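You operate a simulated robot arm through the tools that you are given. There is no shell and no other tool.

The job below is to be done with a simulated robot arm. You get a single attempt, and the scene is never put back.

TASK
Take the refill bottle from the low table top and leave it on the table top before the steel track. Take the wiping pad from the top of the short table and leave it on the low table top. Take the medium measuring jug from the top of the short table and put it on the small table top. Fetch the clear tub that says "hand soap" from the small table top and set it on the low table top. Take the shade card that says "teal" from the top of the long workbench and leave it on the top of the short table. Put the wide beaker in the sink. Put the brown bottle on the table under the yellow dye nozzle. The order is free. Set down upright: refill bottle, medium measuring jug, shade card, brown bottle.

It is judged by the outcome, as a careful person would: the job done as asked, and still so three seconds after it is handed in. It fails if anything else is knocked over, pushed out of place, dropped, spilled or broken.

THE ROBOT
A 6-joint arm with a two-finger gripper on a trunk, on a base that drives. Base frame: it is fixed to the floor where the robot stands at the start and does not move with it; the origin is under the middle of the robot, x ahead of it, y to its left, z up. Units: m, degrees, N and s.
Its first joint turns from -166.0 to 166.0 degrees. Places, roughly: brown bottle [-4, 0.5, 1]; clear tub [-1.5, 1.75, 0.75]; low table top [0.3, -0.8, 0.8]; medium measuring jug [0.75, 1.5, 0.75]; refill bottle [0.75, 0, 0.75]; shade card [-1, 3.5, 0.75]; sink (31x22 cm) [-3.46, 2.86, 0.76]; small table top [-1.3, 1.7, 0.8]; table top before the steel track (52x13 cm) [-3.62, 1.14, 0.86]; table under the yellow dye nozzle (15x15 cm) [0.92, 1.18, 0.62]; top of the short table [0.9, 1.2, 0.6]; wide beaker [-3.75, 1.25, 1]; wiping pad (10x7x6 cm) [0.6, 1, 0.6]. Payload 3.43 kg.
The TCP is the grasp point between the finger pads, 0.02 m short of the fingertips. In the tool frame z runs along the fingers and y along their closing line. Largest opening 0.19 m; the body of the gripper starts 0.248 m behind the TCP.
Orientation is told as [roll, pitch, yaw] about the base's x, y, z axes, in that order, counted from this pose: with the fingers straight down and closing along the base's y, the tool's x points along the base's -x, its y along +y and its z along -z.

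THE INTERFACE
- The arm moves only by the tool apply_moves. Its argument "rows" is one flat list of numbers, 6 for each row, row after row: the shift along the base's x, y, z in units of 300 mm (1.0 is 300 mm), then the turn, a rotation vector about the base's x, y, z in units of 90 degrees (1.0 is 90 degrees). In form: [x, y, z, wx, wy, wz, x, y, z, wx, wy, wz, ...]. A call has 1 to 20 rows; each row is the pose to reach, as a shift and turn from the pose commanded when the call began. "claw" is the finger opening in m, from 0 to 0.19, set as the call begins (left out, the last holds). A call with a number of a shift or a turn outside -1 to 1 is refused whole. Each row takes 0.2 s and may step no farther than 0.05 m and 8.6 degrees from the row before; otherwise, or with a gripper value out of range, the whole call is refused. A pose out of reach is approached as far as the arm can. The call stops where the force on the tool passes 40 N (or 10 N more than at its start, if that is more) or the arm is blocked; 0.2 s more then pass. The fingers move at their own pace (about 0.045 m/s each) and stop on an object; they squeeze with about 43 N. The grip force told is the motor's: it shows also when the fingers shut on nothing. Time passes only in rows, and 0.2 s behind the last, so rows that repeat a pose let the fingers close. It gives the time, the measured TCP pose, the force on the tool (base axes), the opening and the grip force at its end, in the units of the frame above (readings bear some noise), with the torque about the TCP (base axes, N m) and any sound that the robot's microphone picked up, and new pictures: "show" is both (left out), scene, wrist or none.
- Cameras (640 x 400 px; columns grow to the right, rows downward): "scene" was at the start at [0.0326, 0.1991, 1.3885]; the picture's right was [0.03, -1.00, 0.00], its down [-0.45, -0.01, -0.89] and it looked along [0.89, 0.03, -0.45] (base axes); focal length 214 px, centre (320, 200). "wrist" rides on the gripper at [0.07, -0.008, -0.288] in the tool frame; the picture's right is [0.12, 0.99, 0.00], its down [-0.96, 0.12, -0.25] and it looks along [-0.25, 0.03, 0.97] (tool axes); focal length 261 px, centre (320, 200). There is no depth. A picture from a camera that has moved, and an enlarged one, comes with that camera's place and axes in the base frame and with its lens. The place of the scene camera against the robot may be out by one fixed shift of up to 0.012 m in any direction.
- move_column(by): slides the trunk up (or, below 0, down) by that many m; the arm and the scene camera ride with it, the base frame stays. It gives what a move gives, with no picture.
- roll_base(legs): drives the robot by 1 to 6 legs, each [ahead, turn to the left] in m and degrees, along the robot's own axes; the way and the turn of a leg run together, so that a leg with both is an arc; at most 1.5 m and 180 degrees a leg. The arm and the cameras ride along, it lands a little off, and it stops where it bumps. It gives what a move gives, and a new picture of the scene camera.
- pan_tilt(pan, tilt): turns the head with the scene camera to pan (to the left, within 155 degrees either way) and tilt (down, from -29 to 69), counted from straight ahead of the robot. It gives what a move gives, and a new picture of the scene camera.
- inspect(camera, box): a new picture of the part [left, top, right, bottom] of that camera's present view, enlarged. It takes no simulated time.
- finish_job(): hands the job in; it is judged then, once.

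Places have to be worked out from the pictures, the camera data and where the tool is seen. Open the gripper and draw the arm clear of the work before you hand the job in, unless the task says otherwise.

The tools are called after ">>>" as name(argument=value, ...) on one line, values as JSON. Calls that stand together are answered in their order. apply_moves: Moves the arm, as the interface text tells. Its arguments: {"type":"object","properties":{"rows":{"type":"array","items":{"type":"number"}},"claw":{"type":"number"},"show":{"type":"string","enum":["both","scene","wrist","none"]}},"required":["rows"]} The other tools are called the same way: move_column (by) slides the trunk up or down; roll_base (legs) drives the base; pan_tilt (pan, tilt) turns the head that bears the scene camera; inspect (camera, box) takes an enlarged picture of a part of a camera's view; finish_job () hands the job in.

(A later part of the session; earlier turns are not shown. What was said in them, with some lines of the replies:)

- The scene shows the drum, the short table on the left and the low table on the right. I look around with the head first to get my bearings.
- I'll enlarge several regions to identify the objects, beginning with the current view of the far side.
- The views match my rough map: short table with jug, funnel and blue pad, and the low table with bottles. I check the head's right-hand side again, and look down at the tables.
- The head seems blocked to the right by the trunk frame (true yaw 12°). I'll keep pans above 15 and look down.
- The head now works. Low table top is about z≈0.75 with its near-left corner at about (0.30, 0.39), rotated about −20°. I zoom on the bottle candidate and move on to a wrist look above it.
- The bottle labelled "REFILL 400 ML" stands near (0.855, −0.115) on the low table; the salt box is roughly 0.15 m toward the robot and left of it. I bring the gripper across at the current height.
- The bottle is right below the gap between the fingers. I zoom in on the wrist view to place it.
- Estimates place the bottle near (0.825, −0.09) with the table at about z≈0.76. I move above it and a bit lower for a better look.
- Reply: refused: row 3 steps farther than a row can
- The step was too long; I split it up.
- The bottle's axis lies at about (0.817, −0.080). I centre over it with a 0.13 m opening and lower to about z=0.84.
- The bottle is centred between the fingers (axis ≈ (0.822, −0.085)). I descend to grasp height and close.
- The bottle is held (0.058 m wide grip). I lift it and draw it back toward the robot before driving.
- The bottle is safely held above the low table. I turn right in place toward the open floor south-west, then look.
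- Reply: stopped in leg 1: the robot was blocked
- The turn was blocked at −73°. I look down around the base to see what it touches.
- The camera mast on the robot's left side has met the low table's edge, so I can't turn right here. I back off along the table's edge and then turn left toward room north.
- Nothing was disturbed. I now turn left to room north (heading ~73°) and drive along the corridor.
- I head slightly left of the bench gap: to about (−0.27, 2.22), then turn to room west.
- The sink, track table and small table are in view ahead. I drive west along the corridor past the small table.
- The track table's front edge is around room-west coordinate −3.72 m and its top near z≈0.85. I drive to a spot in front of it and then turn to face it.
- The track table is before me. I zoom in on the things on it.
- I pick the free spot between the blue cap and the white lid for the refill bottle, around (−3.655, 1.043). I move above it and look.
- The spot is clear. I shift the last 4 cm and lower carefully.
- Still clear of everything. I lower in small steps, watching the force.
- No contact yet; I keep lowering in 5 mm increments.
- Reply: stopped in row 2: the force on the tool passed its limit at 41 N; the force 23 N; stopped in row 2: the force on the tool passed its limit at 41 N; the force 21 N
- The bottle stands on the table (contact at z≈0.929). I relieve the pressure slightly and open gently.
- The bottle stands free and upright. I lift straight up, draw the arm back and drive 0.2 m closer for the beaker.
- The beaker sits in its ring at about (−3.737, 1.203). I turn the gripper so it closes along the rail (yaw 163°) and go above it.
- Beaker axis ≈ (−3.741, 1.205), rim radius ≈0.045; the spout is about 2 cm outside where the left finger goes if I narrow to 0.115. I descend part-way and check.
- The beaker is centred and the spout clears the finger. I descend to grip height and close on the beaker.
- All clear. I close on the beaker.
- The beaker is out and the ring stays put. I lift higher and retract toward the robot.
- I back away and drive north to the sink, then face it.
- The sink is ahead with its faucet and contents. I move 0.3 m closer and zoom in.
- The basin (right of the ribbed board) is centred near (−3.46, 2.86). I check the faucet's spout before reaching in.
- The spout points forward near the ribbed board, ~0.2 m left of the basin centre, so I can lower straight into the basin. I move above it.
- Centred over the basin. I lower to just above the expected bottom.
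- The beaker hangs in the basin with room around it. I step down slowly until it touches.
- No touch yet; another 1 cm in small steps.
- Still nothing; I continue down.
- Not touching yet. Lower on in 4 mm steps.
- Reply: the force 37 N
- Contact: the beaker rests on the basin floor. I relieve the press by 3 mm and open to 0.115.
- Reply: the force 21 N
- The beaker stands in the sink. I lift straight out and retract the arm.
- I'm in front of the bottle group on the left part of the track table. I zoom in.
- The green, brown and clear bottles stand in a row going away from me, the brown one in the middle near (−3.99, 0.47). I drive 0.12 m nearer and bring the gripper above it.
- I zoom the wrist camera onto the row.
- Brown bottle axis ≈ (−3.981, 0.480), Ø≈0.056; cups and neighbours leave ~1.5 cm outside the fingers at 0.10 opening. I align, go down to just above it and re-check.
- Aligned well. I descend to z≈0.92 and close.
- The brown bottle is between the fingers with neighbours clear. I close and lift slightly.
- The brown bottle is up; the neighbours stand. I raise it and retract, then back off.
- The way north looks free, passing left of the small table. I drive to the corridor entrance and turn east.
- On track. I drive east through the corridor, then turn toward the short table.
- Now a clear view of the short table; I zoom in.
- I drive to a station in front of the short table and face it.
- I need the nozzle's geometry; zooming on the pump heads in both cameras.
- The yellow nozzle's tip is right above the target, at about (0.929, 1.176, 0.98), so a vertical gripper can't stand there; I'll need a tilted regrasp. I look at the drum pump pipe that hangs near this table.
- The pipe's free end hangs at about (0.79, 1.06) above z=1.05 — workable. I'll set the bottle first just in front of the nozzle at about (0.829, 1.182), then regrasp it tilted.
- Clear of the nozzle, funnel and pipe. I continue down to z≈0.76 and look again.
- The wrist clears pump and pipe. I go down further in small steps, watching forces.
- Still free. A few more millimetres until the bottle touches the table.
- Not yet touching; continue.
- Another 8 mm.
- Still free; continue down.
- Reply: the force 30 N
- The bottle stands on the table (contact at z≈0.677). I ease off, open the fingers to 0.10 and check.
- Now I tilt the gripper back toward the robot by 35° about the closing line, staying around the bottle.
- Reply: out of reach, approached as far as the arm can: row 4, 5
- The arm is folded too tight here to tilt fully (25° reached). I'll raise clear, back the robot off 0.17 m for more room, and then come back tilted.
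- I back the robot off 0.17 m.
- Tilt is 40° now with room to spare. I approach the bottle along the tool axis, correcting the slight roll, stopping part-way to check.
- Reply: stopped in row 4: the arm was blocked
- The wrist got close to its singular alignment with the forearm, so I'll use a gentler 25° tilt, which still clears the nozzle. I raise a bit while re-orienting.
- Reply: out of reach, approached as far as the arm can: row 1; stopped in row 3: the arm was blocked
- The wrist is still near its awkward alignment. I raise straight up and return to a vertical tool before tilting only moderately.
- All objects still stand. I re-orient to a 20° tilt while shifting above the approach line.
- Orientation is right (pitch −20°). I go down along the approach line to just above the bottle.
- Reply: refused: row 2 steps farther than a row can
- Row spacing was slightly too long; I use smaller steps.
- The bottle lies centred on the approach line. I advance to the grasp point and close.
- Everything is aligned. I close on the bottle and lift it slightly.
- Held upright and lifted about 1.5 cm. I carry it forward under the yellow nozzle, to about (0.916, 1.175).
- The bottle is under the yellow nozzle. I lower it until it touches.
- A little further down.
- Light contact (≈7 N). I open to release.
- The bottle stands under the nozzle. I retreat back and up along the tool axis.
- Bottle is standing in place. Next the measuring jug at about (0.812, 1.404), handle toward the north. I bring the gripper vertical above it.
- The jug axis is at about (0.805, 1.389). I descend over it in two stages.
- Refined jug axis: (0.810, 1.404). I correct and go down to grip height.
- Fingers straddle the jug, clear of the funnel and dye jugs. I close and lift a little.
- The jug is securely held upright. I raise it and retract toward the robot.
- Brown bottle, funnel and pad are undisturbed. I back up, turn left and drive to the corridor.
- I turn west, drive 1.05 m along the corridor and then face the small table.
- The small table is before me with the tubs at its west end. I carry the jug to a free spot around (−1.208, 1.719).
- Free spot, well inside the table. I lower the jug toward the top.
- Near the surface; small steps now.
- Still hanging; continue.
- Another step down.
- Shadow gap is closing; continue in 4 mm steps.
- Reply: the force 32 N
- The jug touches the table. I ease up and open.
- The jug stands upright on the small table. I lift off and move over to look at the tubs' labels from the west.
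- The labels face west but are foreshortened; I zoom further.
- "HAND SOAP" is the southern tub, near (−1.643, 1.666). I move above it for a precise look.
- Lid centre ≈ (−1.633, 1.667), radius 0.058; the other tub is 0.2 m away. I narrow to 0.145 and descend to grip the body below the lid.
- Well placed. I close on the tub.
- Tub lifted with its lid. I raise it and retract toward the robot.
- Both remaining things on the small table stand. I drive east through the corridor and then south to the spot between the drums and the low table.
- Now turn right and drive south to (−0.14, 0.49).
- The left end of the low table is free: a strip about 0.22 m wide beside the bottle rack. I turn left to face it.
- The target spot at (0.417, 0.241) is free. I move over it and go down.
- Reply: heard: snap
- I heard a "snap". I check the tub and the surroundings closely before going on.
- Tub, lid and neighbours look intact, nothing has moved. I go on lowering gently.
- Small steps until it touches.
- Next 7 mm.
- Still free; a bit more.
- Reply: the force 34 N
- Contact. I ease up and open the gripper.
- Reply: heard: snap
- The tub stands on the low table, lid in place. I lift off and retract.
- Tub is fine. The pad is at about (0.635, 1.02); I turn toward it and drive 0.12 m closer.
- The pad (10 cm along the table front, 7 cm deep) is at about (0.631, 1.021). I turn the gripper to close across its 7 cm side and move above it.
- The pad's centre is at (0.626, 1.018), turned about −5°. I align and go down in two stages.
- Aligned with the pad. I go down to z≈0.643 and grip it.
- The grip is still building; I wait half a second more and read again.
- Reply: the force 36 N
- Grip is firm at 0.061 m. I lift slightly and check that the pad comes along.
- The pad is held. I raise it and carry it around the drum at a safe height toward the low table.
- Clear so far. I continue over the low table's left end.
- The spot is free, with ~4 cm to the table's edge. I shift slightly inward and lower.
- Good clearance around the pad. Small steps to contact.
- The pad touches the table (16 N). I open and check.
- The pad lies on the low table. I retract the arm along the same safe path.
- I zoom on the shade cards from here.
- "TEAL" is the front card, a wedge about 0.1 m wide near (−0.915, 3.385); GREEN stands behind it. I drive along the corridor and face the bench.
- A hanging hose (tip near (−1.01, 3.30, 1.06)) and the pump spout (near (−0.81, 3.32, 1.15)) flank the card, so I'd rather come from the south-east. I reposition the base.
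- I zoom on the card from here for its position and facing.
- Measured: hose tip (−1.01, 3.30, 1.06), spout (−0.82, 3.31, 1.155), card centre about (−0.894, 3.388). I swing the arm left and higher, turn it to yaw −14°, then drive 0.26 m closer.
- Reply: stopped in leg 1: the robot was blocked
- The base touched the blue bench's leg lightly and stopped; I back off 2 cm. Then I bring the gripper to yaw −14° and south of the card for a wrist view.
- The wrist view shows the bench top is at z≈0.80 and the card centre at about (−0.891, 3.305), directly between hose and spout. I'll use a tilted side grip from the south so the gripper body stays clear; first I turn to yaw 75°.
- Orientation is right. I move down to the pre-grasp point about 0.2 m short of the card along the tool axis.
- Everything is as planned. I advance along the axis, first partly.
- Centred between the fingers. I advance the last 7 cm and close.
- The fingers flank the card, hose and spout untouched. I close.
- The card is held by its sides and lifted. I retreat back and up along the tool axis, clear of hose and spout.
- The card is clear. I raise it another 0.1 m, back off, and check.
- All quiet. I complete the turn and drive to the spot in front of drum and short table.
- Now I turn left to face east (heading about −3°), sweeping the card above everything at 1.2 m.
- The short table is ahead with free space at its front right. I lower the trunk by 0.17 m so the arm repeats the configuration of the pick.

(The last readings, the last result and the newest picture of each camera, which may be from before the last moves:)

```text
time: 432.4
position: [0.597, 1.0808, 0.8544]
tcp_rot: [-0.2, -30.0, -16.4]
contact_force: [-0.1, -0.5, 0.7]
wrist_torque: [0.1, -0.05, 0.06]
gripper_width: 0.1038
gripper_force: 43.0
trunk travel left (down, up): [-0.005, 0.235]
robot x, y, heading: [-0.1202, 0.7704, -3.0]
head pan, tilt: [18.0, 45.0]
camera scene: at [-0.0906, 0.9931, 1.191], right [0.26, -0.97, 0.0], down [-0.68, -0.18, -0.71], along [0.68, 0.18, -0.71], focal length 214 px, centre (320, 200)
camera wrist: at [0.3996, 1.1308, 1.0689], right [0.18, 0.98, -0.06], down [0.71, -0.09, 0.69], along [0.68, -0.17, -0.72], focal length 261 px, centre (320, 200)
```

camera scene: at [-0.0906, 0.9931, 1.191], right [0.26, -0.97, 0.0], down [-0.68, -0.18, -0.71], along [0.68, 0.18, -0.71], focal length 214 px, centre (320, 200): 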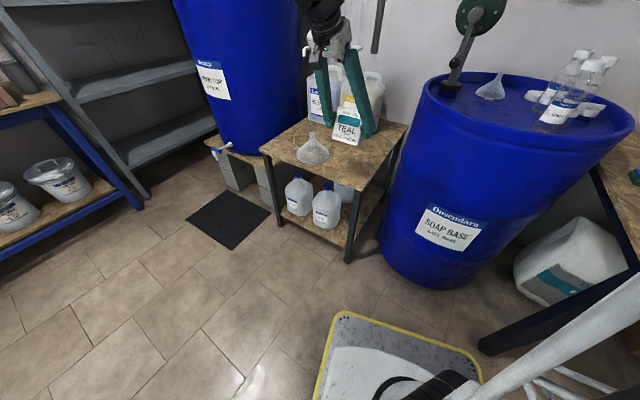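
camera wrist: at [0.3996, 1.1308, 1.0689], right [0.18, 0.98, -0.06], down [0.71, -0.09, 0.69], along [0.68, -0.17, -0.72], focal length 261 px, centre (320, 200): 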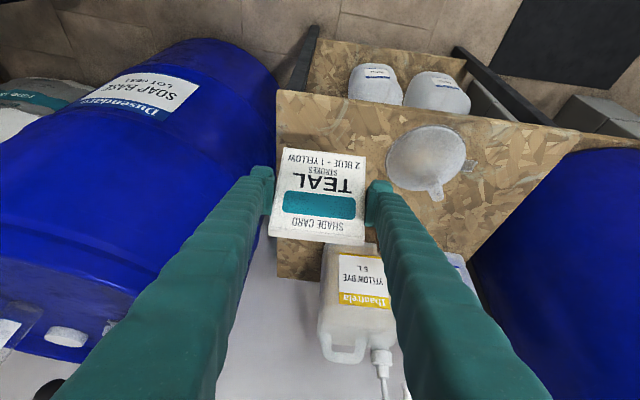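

Good view: the free spot is just ahead. I advance along the axis to just above the table.

>>> apply_moves(rows=[0.063, -0.017, -0.113, 0, 0, 0, 0.127, -0.033, -0.227, 0, 0, 0, 0.19, -0.05, -0.34, 0, 0, 0, 0.253, -0.066, -0.454, 0, 0, 0, 0.317, -0.083, -0.56, 0, 0, 0], show="both")

>>> inspect(camera="scene", box=[260, 60, 460, 220])

```text
time: 433.6
position: [0.6932, 1.0559, 0.6914]
tcp_rot: [-0.1, -30.0, -16.5]
contact_force: [0.1, -0.3, 1.7]
wrist_torque: [0.05, 0.04, 0.07]
gripper_width: 0.1043
gripper_force: 42.3
trunk travel left (down, up): [-0.005, 0.235]
robot x, y, heading: [-0.1205, 0.7745, -3.3]
head pan, tilt: [18.0, 45.0]
camera scene: at [-0.0906, 0.9931, 1.191], right [0.26, -0.97, 0.0], down [-0.68, -0.18, -0.71], along [0.68, 0.18, -0.71], focal length 214 px, centre (320, 200)
camera wrist: at [0.4952, 1.107, 0.9049], right [0.18, 0.98, -0.06], down [0.71, -0.09, 0.7], along [0.68, -0.17, -0.72], focal length 261 px, centre (320, 200)
```

scene: 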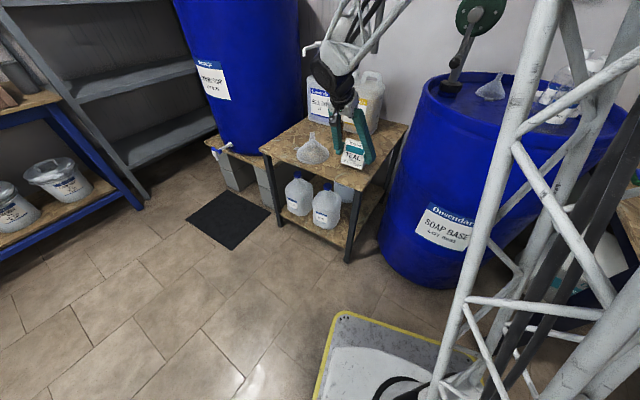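
wrist: 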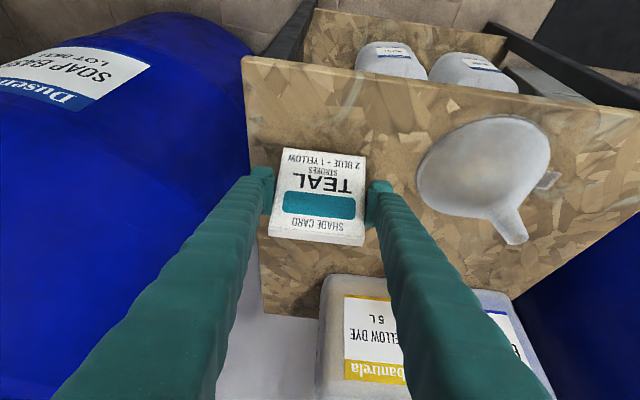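

```text
2.50 times, centred on (360, 140) of scene
camera zoom: at [-0.0906, 0.9931, 1.191], right [0.26, -0.97, 0.0], down [-0.68, -0.18, -0.71], along [0.68, 0.18, -0.71], focal length 536 px, centre (220, 350)
```

zoom: 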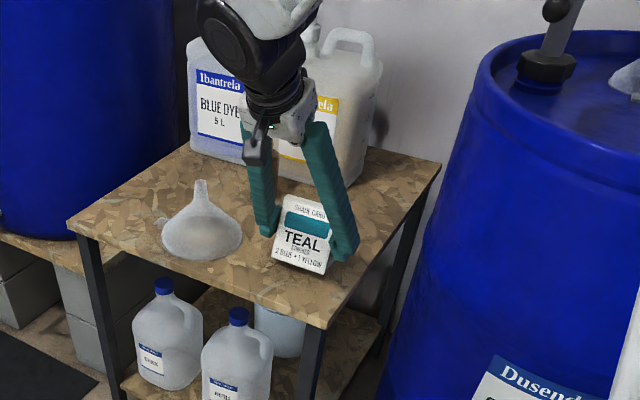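

The card hangs about 3 cm above the table. I shift 1.5 cm inward and lower in small steps.

>>> apply_moves(rows=[0.015, 0.048, -0.02, 0, 0, 0, 0.015, 0.048, -0.045, 0, 0, 0, 0.015, 0.048, -0.06, 0, 0, 0], show="none")

```text
time: 434.4
position: [0.699, 1.0696, 0.6725]
tcp_rot: [-0.1, -30.1, -16.5]
contact_force: [-2.3, -0.8, 17.8]
wrist_torque: [0.13, 0.17, -0.02]
gripper_width: 0.104
gripper_force: 42.7
trunk travel left (down, up): [-0.005, 0.235]
robot x, y, heading: [-0.1205, 0.7724, -3.0]
head pan, tilt: [18.0, 45.0]
```

Contact already (18 N). I look whether the card stands flat.

>>> inspect(camera="scene", box=[330, 120, 400, 176])

>>> inspect(camera="wrist", box=[240, 120, 400, 260])

```text
7.14 times, centred on (365, 148) of scene
camera zoom: at [-0.0907, 0.9931, 1.1914], right [0.26, -0.97, 0.0], down [-0.68, -0.18, -0.71], along [0.68, 0.18, -0.71], focal length 1532 px, centre (-1, 571)
```

zoom: 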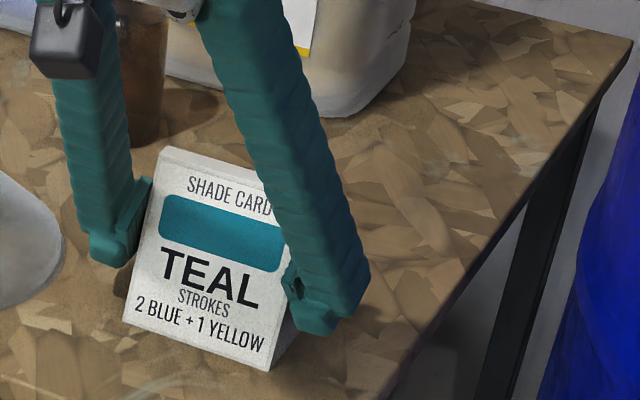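

```text
2.86 times, centred on (320, 190) of wrist
camera zoom: at [0.5005, 1.1207, 0.8871], right [0.19, 0.98, -0.06], down [0.71, -0.09, 0.7], along [0.68, -0.17, -0.72], focal length 745 px, centre (320, 229)
```

zoom: 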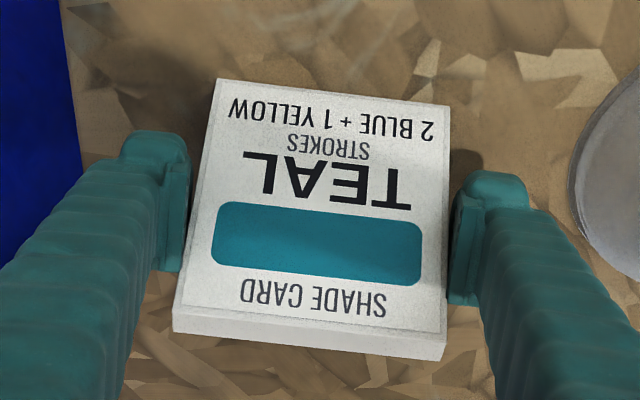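

It stands upright on the table. I release it.

>>> apply_moves(rows=[0, 0, 0, 0, 0, 0, 0, 0, 0, 0, 0, 0, 0, 0, 0, 0, 0, 0, 0, 0, 0, 0, 0, 0], claw=0.135, show="wrist")

>>> inspect(camera="scene", box=[310, 100, 420, 190])

```text
time: 435.4
position: [0.6988, 1.0693, 0.6708]
tcp_rot: [-0.1, -30.0, -16.5]
contact_force: [-1.0, 0.1, 0.3]
wrist_torque: [-0.01, -0.02, -0.01]
gripper_width: 0.135
gripper_force: 0.0
trunk travel left (down, up): [-0.005, 0.235]
robot x, y, heading: [-0.1226, 0.7749, -3.0]
head pan, tilt: [18.0, 45.0]
camera wrist: at [0.5007, 1.1209, 0.8852], right [0.19, 0.98, -0.06], down [0.71, -0.09, 0.69], along [0.68, -0.17, -0.72], focal length 261 px, centre (320, 200)
```

wrist: 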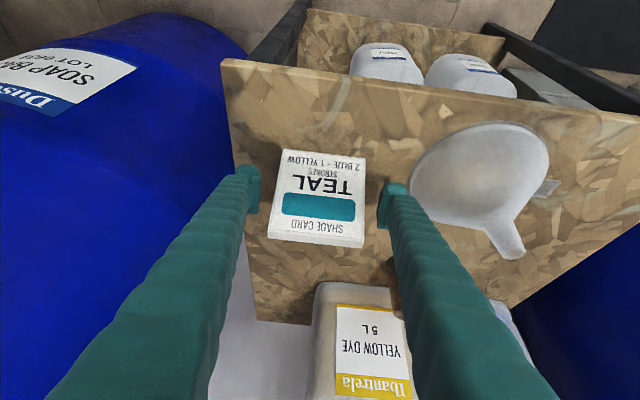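

```text
4.44 times, centred on (365, 145) of scene
camera zoom: at [-0.0901, 0.9933, 1.1909], right [0.26, -0.97, 0.0], down [-0.68, -0.18, -0.71], along [0.68, 0.18, -0.71], focal length 953 px, centre (120, 444)
```

zoom: 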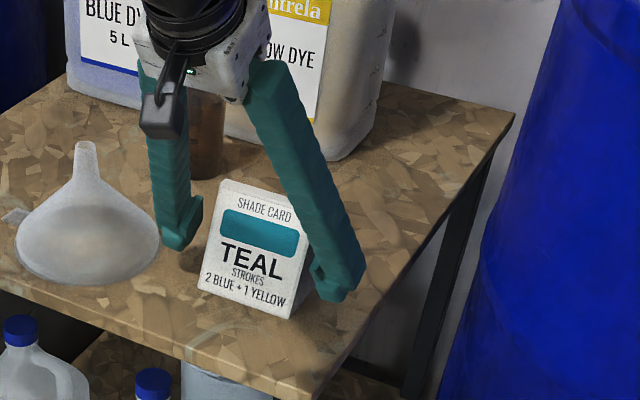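

The card stands free. I withdraw back and up along the tool axis.

>>> apply_moves(rows=[-0.072, 0.021, 0.13, 0, 0, 0, -0.144, 0.043, 0.26, 0, 0, 0, -0.216, 0.064, 0.39, 0, 0, 0, -0.288, 0.085, 0.52, 0, 0, 0, -0.36, 0.106, 0.65, 0, 0, 0, -0.46, 0.12, 0.76, 0, 0, 0, -0.58, 0.13, 0.86, 0, 0, 0, -0.7, 0.13, 0.95, 0, 0, 0], show="both")

>>> inspect(camera="scene", box=[270, 60, 450, 200])

```text
time: 437.2
position: [0.49, 1.1101, 0.9562]
tcp_rot: [-0.3, -29.9, -16.5]
contact_force: [0.5, 0.1, -0.3]
wrist_torque: [-0.09, 0.02, -0.05]
gripper_width: 0.135
gripper_force: 0.2
trunk travel left (down, up): [-0.005, 0.235]
robot x, y, heading: [-0.121, 0.7743, -2.8]
head pan, tilt: [18.0, 45.0]
camera scene: at [-0.0898, 0.9934, 1.1909], right [0.26, -0.97, 0.0], down [-0.68, -0.18, -0.71], along [0.68, 0.18, -0.71], focal length 214 px, centre (320, 200)
camera wrist: at [0.2917, 1.1603, 1.1713], right [0.19, 0.98, -0.06], down [0.71, -0.09, 0.69], along [0.67, -0.17, -0.72], focal length 261 px, centre (320, 200)
```

scene: 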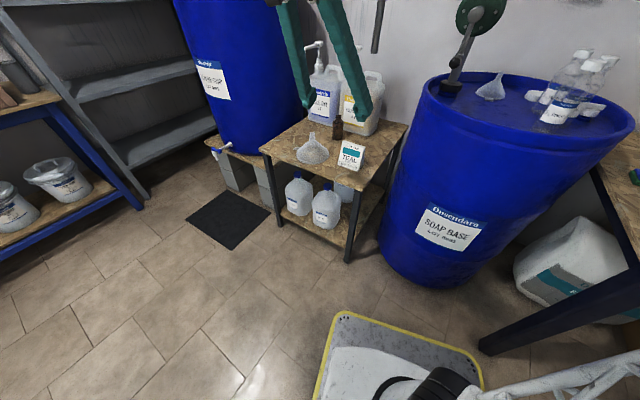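
wrist: 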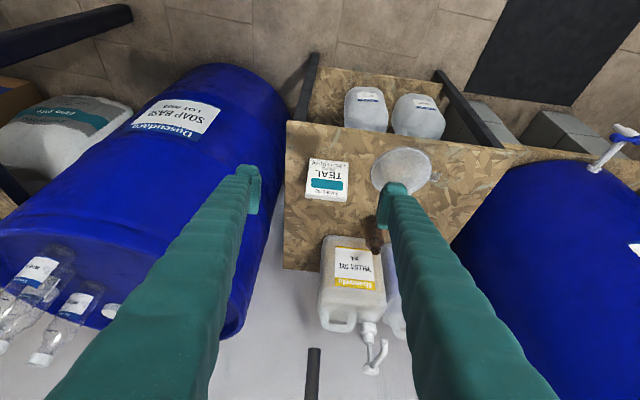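

```text
2.86 times, centred on (360, 130) of scene
camera zoom: at [-0.0898, 0.9934, 1.1909], right [0.26, -0.97, 0.0], down [-0.68, -0.18, -0.71], along [0.68, 0.18, -0.71], focal length 613 px, centre (206, 400)
```

zoom: 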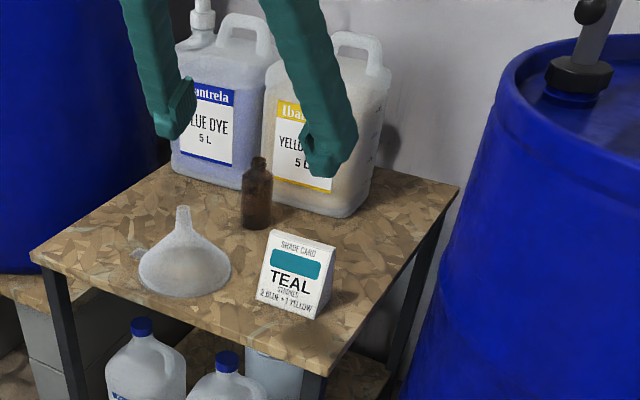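

All is in place: brown bottle right under the yellow nozzle, card upright, funnel untouched. I draw the arm further back from the table.

>>> apply_moves(rows=[-0.1, -0.04, 0.12, 0, 0, 0, -0.2, -0.1, 0.24, 0, 0, 0, -0.3, -0.16, 0.35, 0, 0, 0, -0.36, -0.22, 0.45, 0, 0, 0], show="scene")

>>> roll_base(legs=[[0, -50]])

>>> inspect(camera="scene", box=[160, 60, 480, 260])

```text
refused: row 2 steps farther than a row can; nothing moved
```

```text
time: 439.9
position: [0.5297, 0.5223, 0.9555]
tcp_rot: [-0.1, -30.0, -66.4]
contact_force: [-0.5, -0.3, 1.0]
wrist_torque: [0.04, 0.0, -0.03]
gripper_width: 0.1352
gripper_force: 0.1
trunk travel left (down, up): [-0.005, 0.235]
robot x, y, heading: [-0.1219, 0.7718, -53.2]
head pan, tilt: [18.0, 45.0]
camera scene: at [0.0698, 0.8919, 1.1909], right [-0.57, -0.82, 0.0], down [-0.58, 0.4, -0.71], along [0.58, -0.4, -0.71], focal length 214 px, centre (320, 200)
```

scene: 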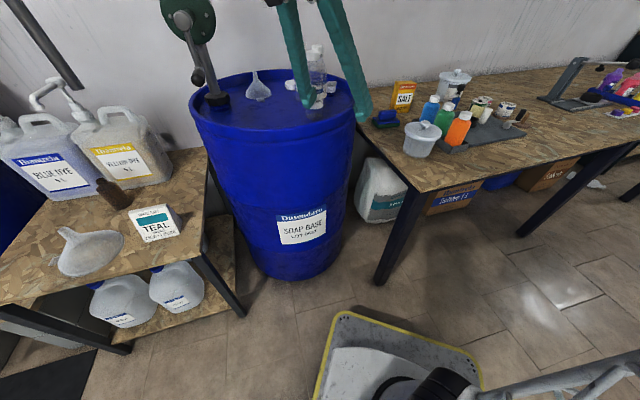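

```text
2.00 times, centred on (320, 160) of scene
camera zoom: at [0.0698, 0.8919, 1.1909], right [-0.57, -0.82, 0.0], down [-0.58, 0.4, -0.71], along [0.58, -0.4, -0.71], focal length 429 px, centre (320, 280)
```

zoom: 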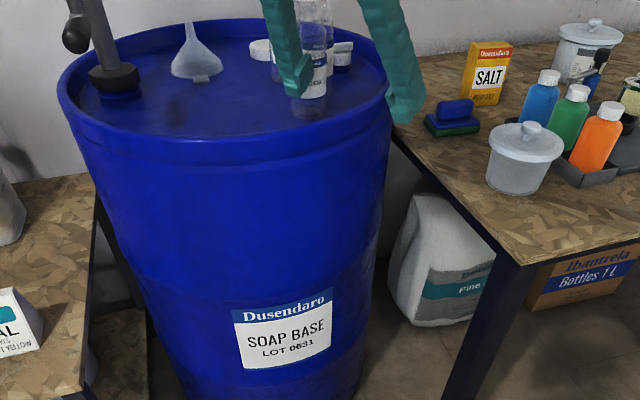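

The arm move was refused (step too long) and the base turn swept the raised gripper near the drum top. I check at once whether the bottles there are untouched.

>>> inspect(camera="wrist", box=[0, 0, 640, 400])

>>> inspect(camera="scene", box=[240, 20, 400, 140])

```text
1.00 times, centred on (320, 200) of wrist (not enlarged: the box is as wide or as high as the picture)
camera zoom: at [0.4412, 0.708, 1.1715], right [0.87, 0.49, -0.06], down [0.39, -0.6, 0.69], along [0.3, -0.63, -0.72], focal length 261 px, centre (320, 200)
```

zoom: 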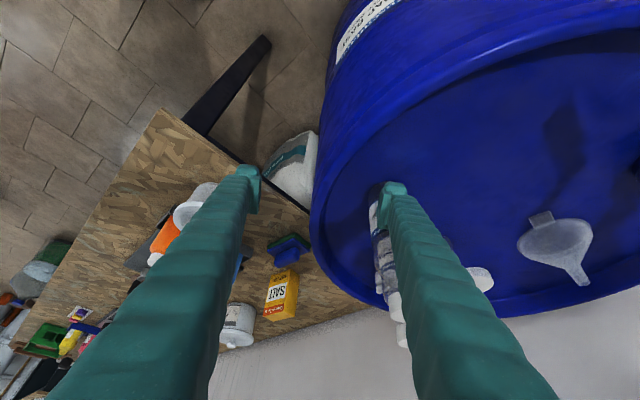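

```text
3.33 times, centred on (320, 80) of scene
camera zoom: at [0.0698, 0.8919, 1.1909], right [-0.57, -0.82, 0.0], down [-0.58, 0.4, -0.71], along [0.58, -0.4, -0.71], focal length 715 px, centre (320, 600)
```

zoom: 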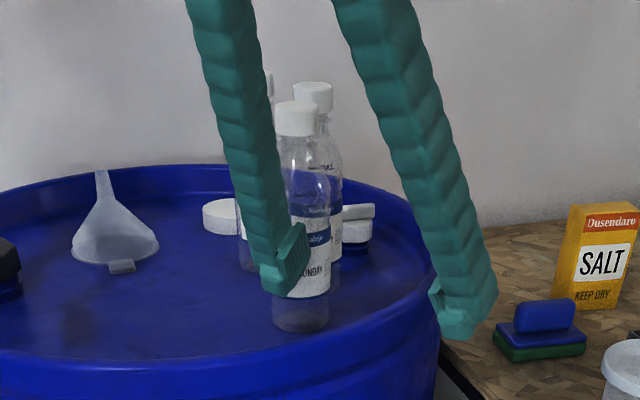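

Bottles and funnel still stand. I raise the gripper straight up, away from them, and look again.

>>> apply_moves(rows=[0, 0, 0.14, 0, 0, 0, 0, 0, 0.28, 0, 0, 0, 0, 0, 0.42, 0, 0, 0, 0, 0, 0.56, 0, 0, 0, 0, 0, 0.7, 0, 0, 0, 0, 0, 0.84, 0, 0, 0, 0, 0, 0.96, 0, 0, 0], show="both")

>>> inspect(camera="scene", box=[200, 20, 400, 160])

>>> inspect(camera="wrist", box=[300, 120, 620, 320])

```text
time: 441.6
position: [0.5297, 0.5237, 1.2438]
tcp_rot: [-0.2, -30.0, -66.4]
contact_force: [-0.9, 0.5, 0.5]
wrist_torque: [0.05, -0.06, 0.04]
gripper_width: 0.1353
gripper_force: 0.0
trunk travel left (down, up): [-0.005, 0.235]
robot x, y, heading: [-0.1228, 0.7758, -53.1]
head pan, tilt: [18.0, 45.0]
camera scene: at [0.0697, 0.8919, 1.1909], right [-0.57, -0.82, 0.0], down [-0.58, 0.4, -0.71], along [0.58, -0.4, -0.71], focal length 214 px, centre (320, 200)
camera wrist: at [0.4416, 0.7081, 1.4597], right [0.87, 0.49, -0.06], down [0.39, -0.6, 0.69], along [0.3, -0.63, -0.72], focal length 261 px, centre (320, 200)
```

scene: 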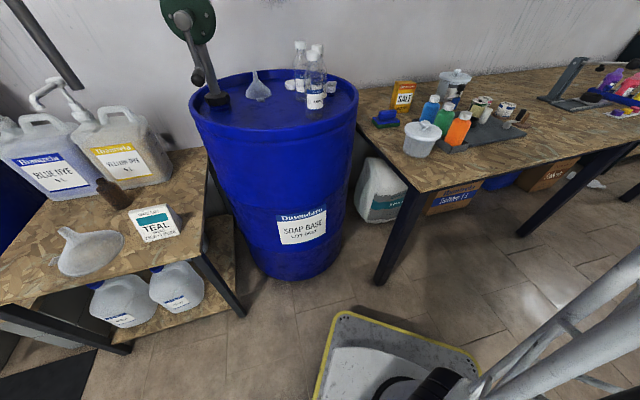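
wrist: 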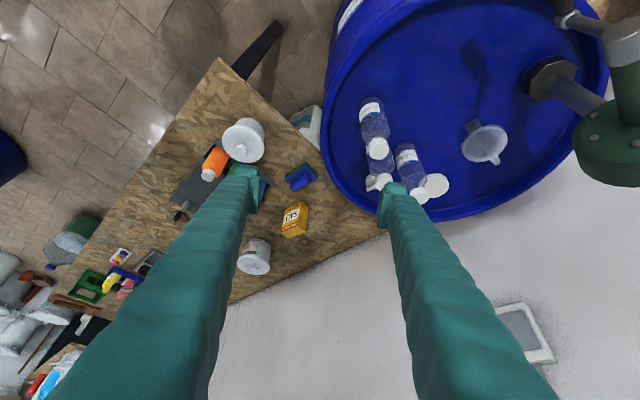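

```text
2.86 times, centred on (300, 90) of scene
camera zoom: at [0.0697, 0.8919, 1.1909], right [-0.57, -0.82, 0.0], down [-0.58, 0.4, -0.71], along [0.58, -0.4, -0.71], focal length 613 px, centre (377, 514)
```

zoom: 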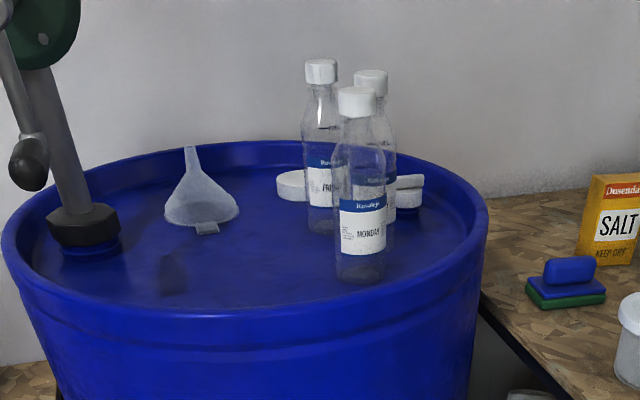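

```text
2.00 times, centred on (460, 220) of wrist
camera zoom: at [0.4416, 0.7081, 1.4597], right [0.87, 0.49, -0.06], down [0.39, -0.6, 0.69], along [0.3, -0.63, -0.72], focal length 521 px, centre (40, 160)
```

zoom: 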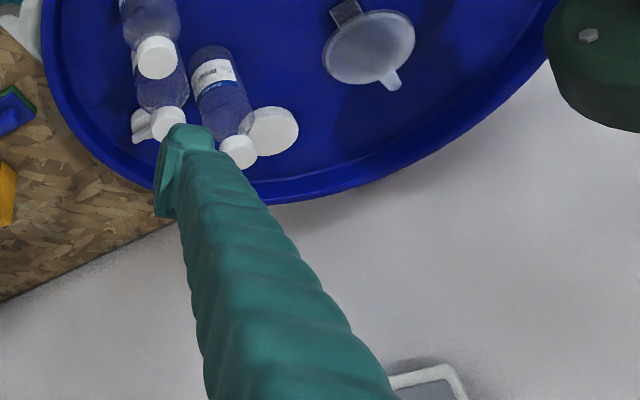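

Comparing with the first pictures, all three bottle caps are exactly where they were (e.g. (0.634, 0.525)), so nothing was touched. I draw the arm back over the free floor.

>>> apply_moves(rows=[-0.13, 0.06, 0, 0, 0, 0, -0.26, 0.12, 0, 0, 0, 0, -0.39, 0.16, 0, 0, 0, 0, -0.5, 0.18, 0, 0, 0, 0], show="scene")

>>> inspect(camera="scene", box=[0, 60, 320, 300])

>>> inspect(camera="scene", box=[350, 60, 510, 180])

```text
time: 442.6
position: [0.3789, 0.5788, 1.2436]
tcp_rot: [-0.4, -29.9, -66.3]
contact_force: [0.8, -0.1, -0.2]
wrist_torque: [-0.07, 0.16, -0.08]
gripper_width: 0.1352
gripper_force: 0.0
trunk travel left (down, up): [-0.005, 0.235]
robot x, y, heading: [-0.1209, 0.7743, -52.8]
head pan, tilt: [18.0, 45.0]
camera scene: at [0.0701, 0.8918, 1.1909], right [-0.57, -0.82, 0.0], down [-0.58, 0.4, -0.71], along [0.58, -0.4, -0.71], focal length 214 px, centre (320, 200)
```

scene: 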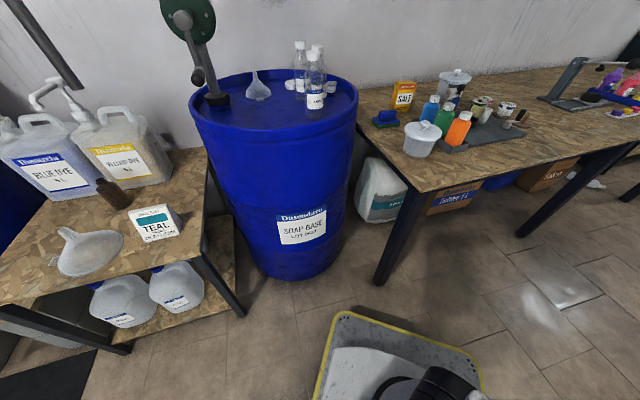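

```text
1.67 times, centred on (160, 180) of scene
camera zoom: at [0.0701, 0.8918, 1.1909], right [-0.57, -0.82, 0.0], down [-0.58, 0.4, -0.71], along [0.58, -0.4, -0.71], focal length 358 px, centre (587, 233)
```

zoom: 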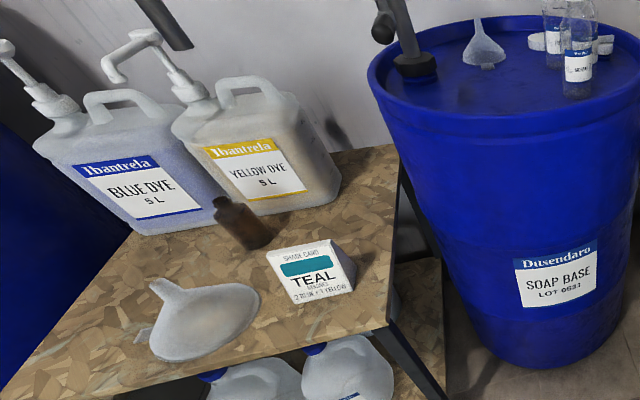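

```text
3.33 times, centred on (430, 120) of scene
camera zoom: at [0.0701, 0.8918, 1.1909], right [-0.57, -0.82, 0.0], down [-0.58, 0.4, -0.71], along [0.58, -0.4, -0.71], focal length 715 px, centre (-47, 467)
```

zoom: 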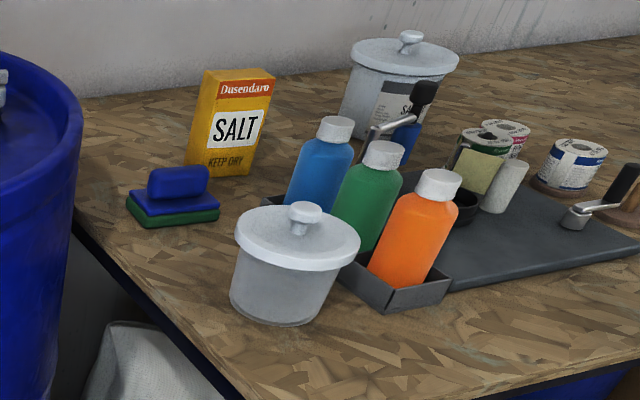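

Low table: tub with lid and pad in place, nothing else moved. Short table: teal card upright, brown bottle under the yellow nozzle. The gripper is open and clear, so I hand the job in.

>>> finish_job()

```text
The job is handed in.
```

I placed all seven items as asked and handed the job in. I did not look at every item again at the end.

| Item | Where it is now | Last seen |
|---|---|---|
| Refill bottle | Upright on the table top before the steel track, between the blue cap and the white lid | Earlier in the run |
| Wide beaker | Standing in the sink basin | Earlier in the run |
| Brown bottle | Upright on the short table, directly below the yellow dye nozzle | Just before hand-in |
| Medium measuring jug | Upright on the small table top | Earlier in the run |
| "Hand soap" tub | On the left end of the low table, lid on | Just before hand-in |
| Wiping pad | On the low table, behind the tub | Just before hand-in |
| "Teal" shade card | Upright on the front right of the short table | Just before hand-in |

Four things happened on the way that you may want to know:

- **Base bumps:** the robot's base bumped twice, once against the low table's edge and once against something at the blue bench, probably its leg. I saw nothing shift either time.
- **Snap sounds:** the microphone picked up a "snap" twice while I was setting down the tub. I inspected the tub and its surroundings and found no damage, but I don't know what made the sound.
- **Wrist limit:** while I was regrasping the brown bottle, the arm twice stopped at the limit of its wrist range. It touched nothing.
- **Close pass over the drum:** near the end an arm move was refused, and the next base turn swept the open gripper low over the drum top. I compared the three bottles there with the first pictures, and none had moved.
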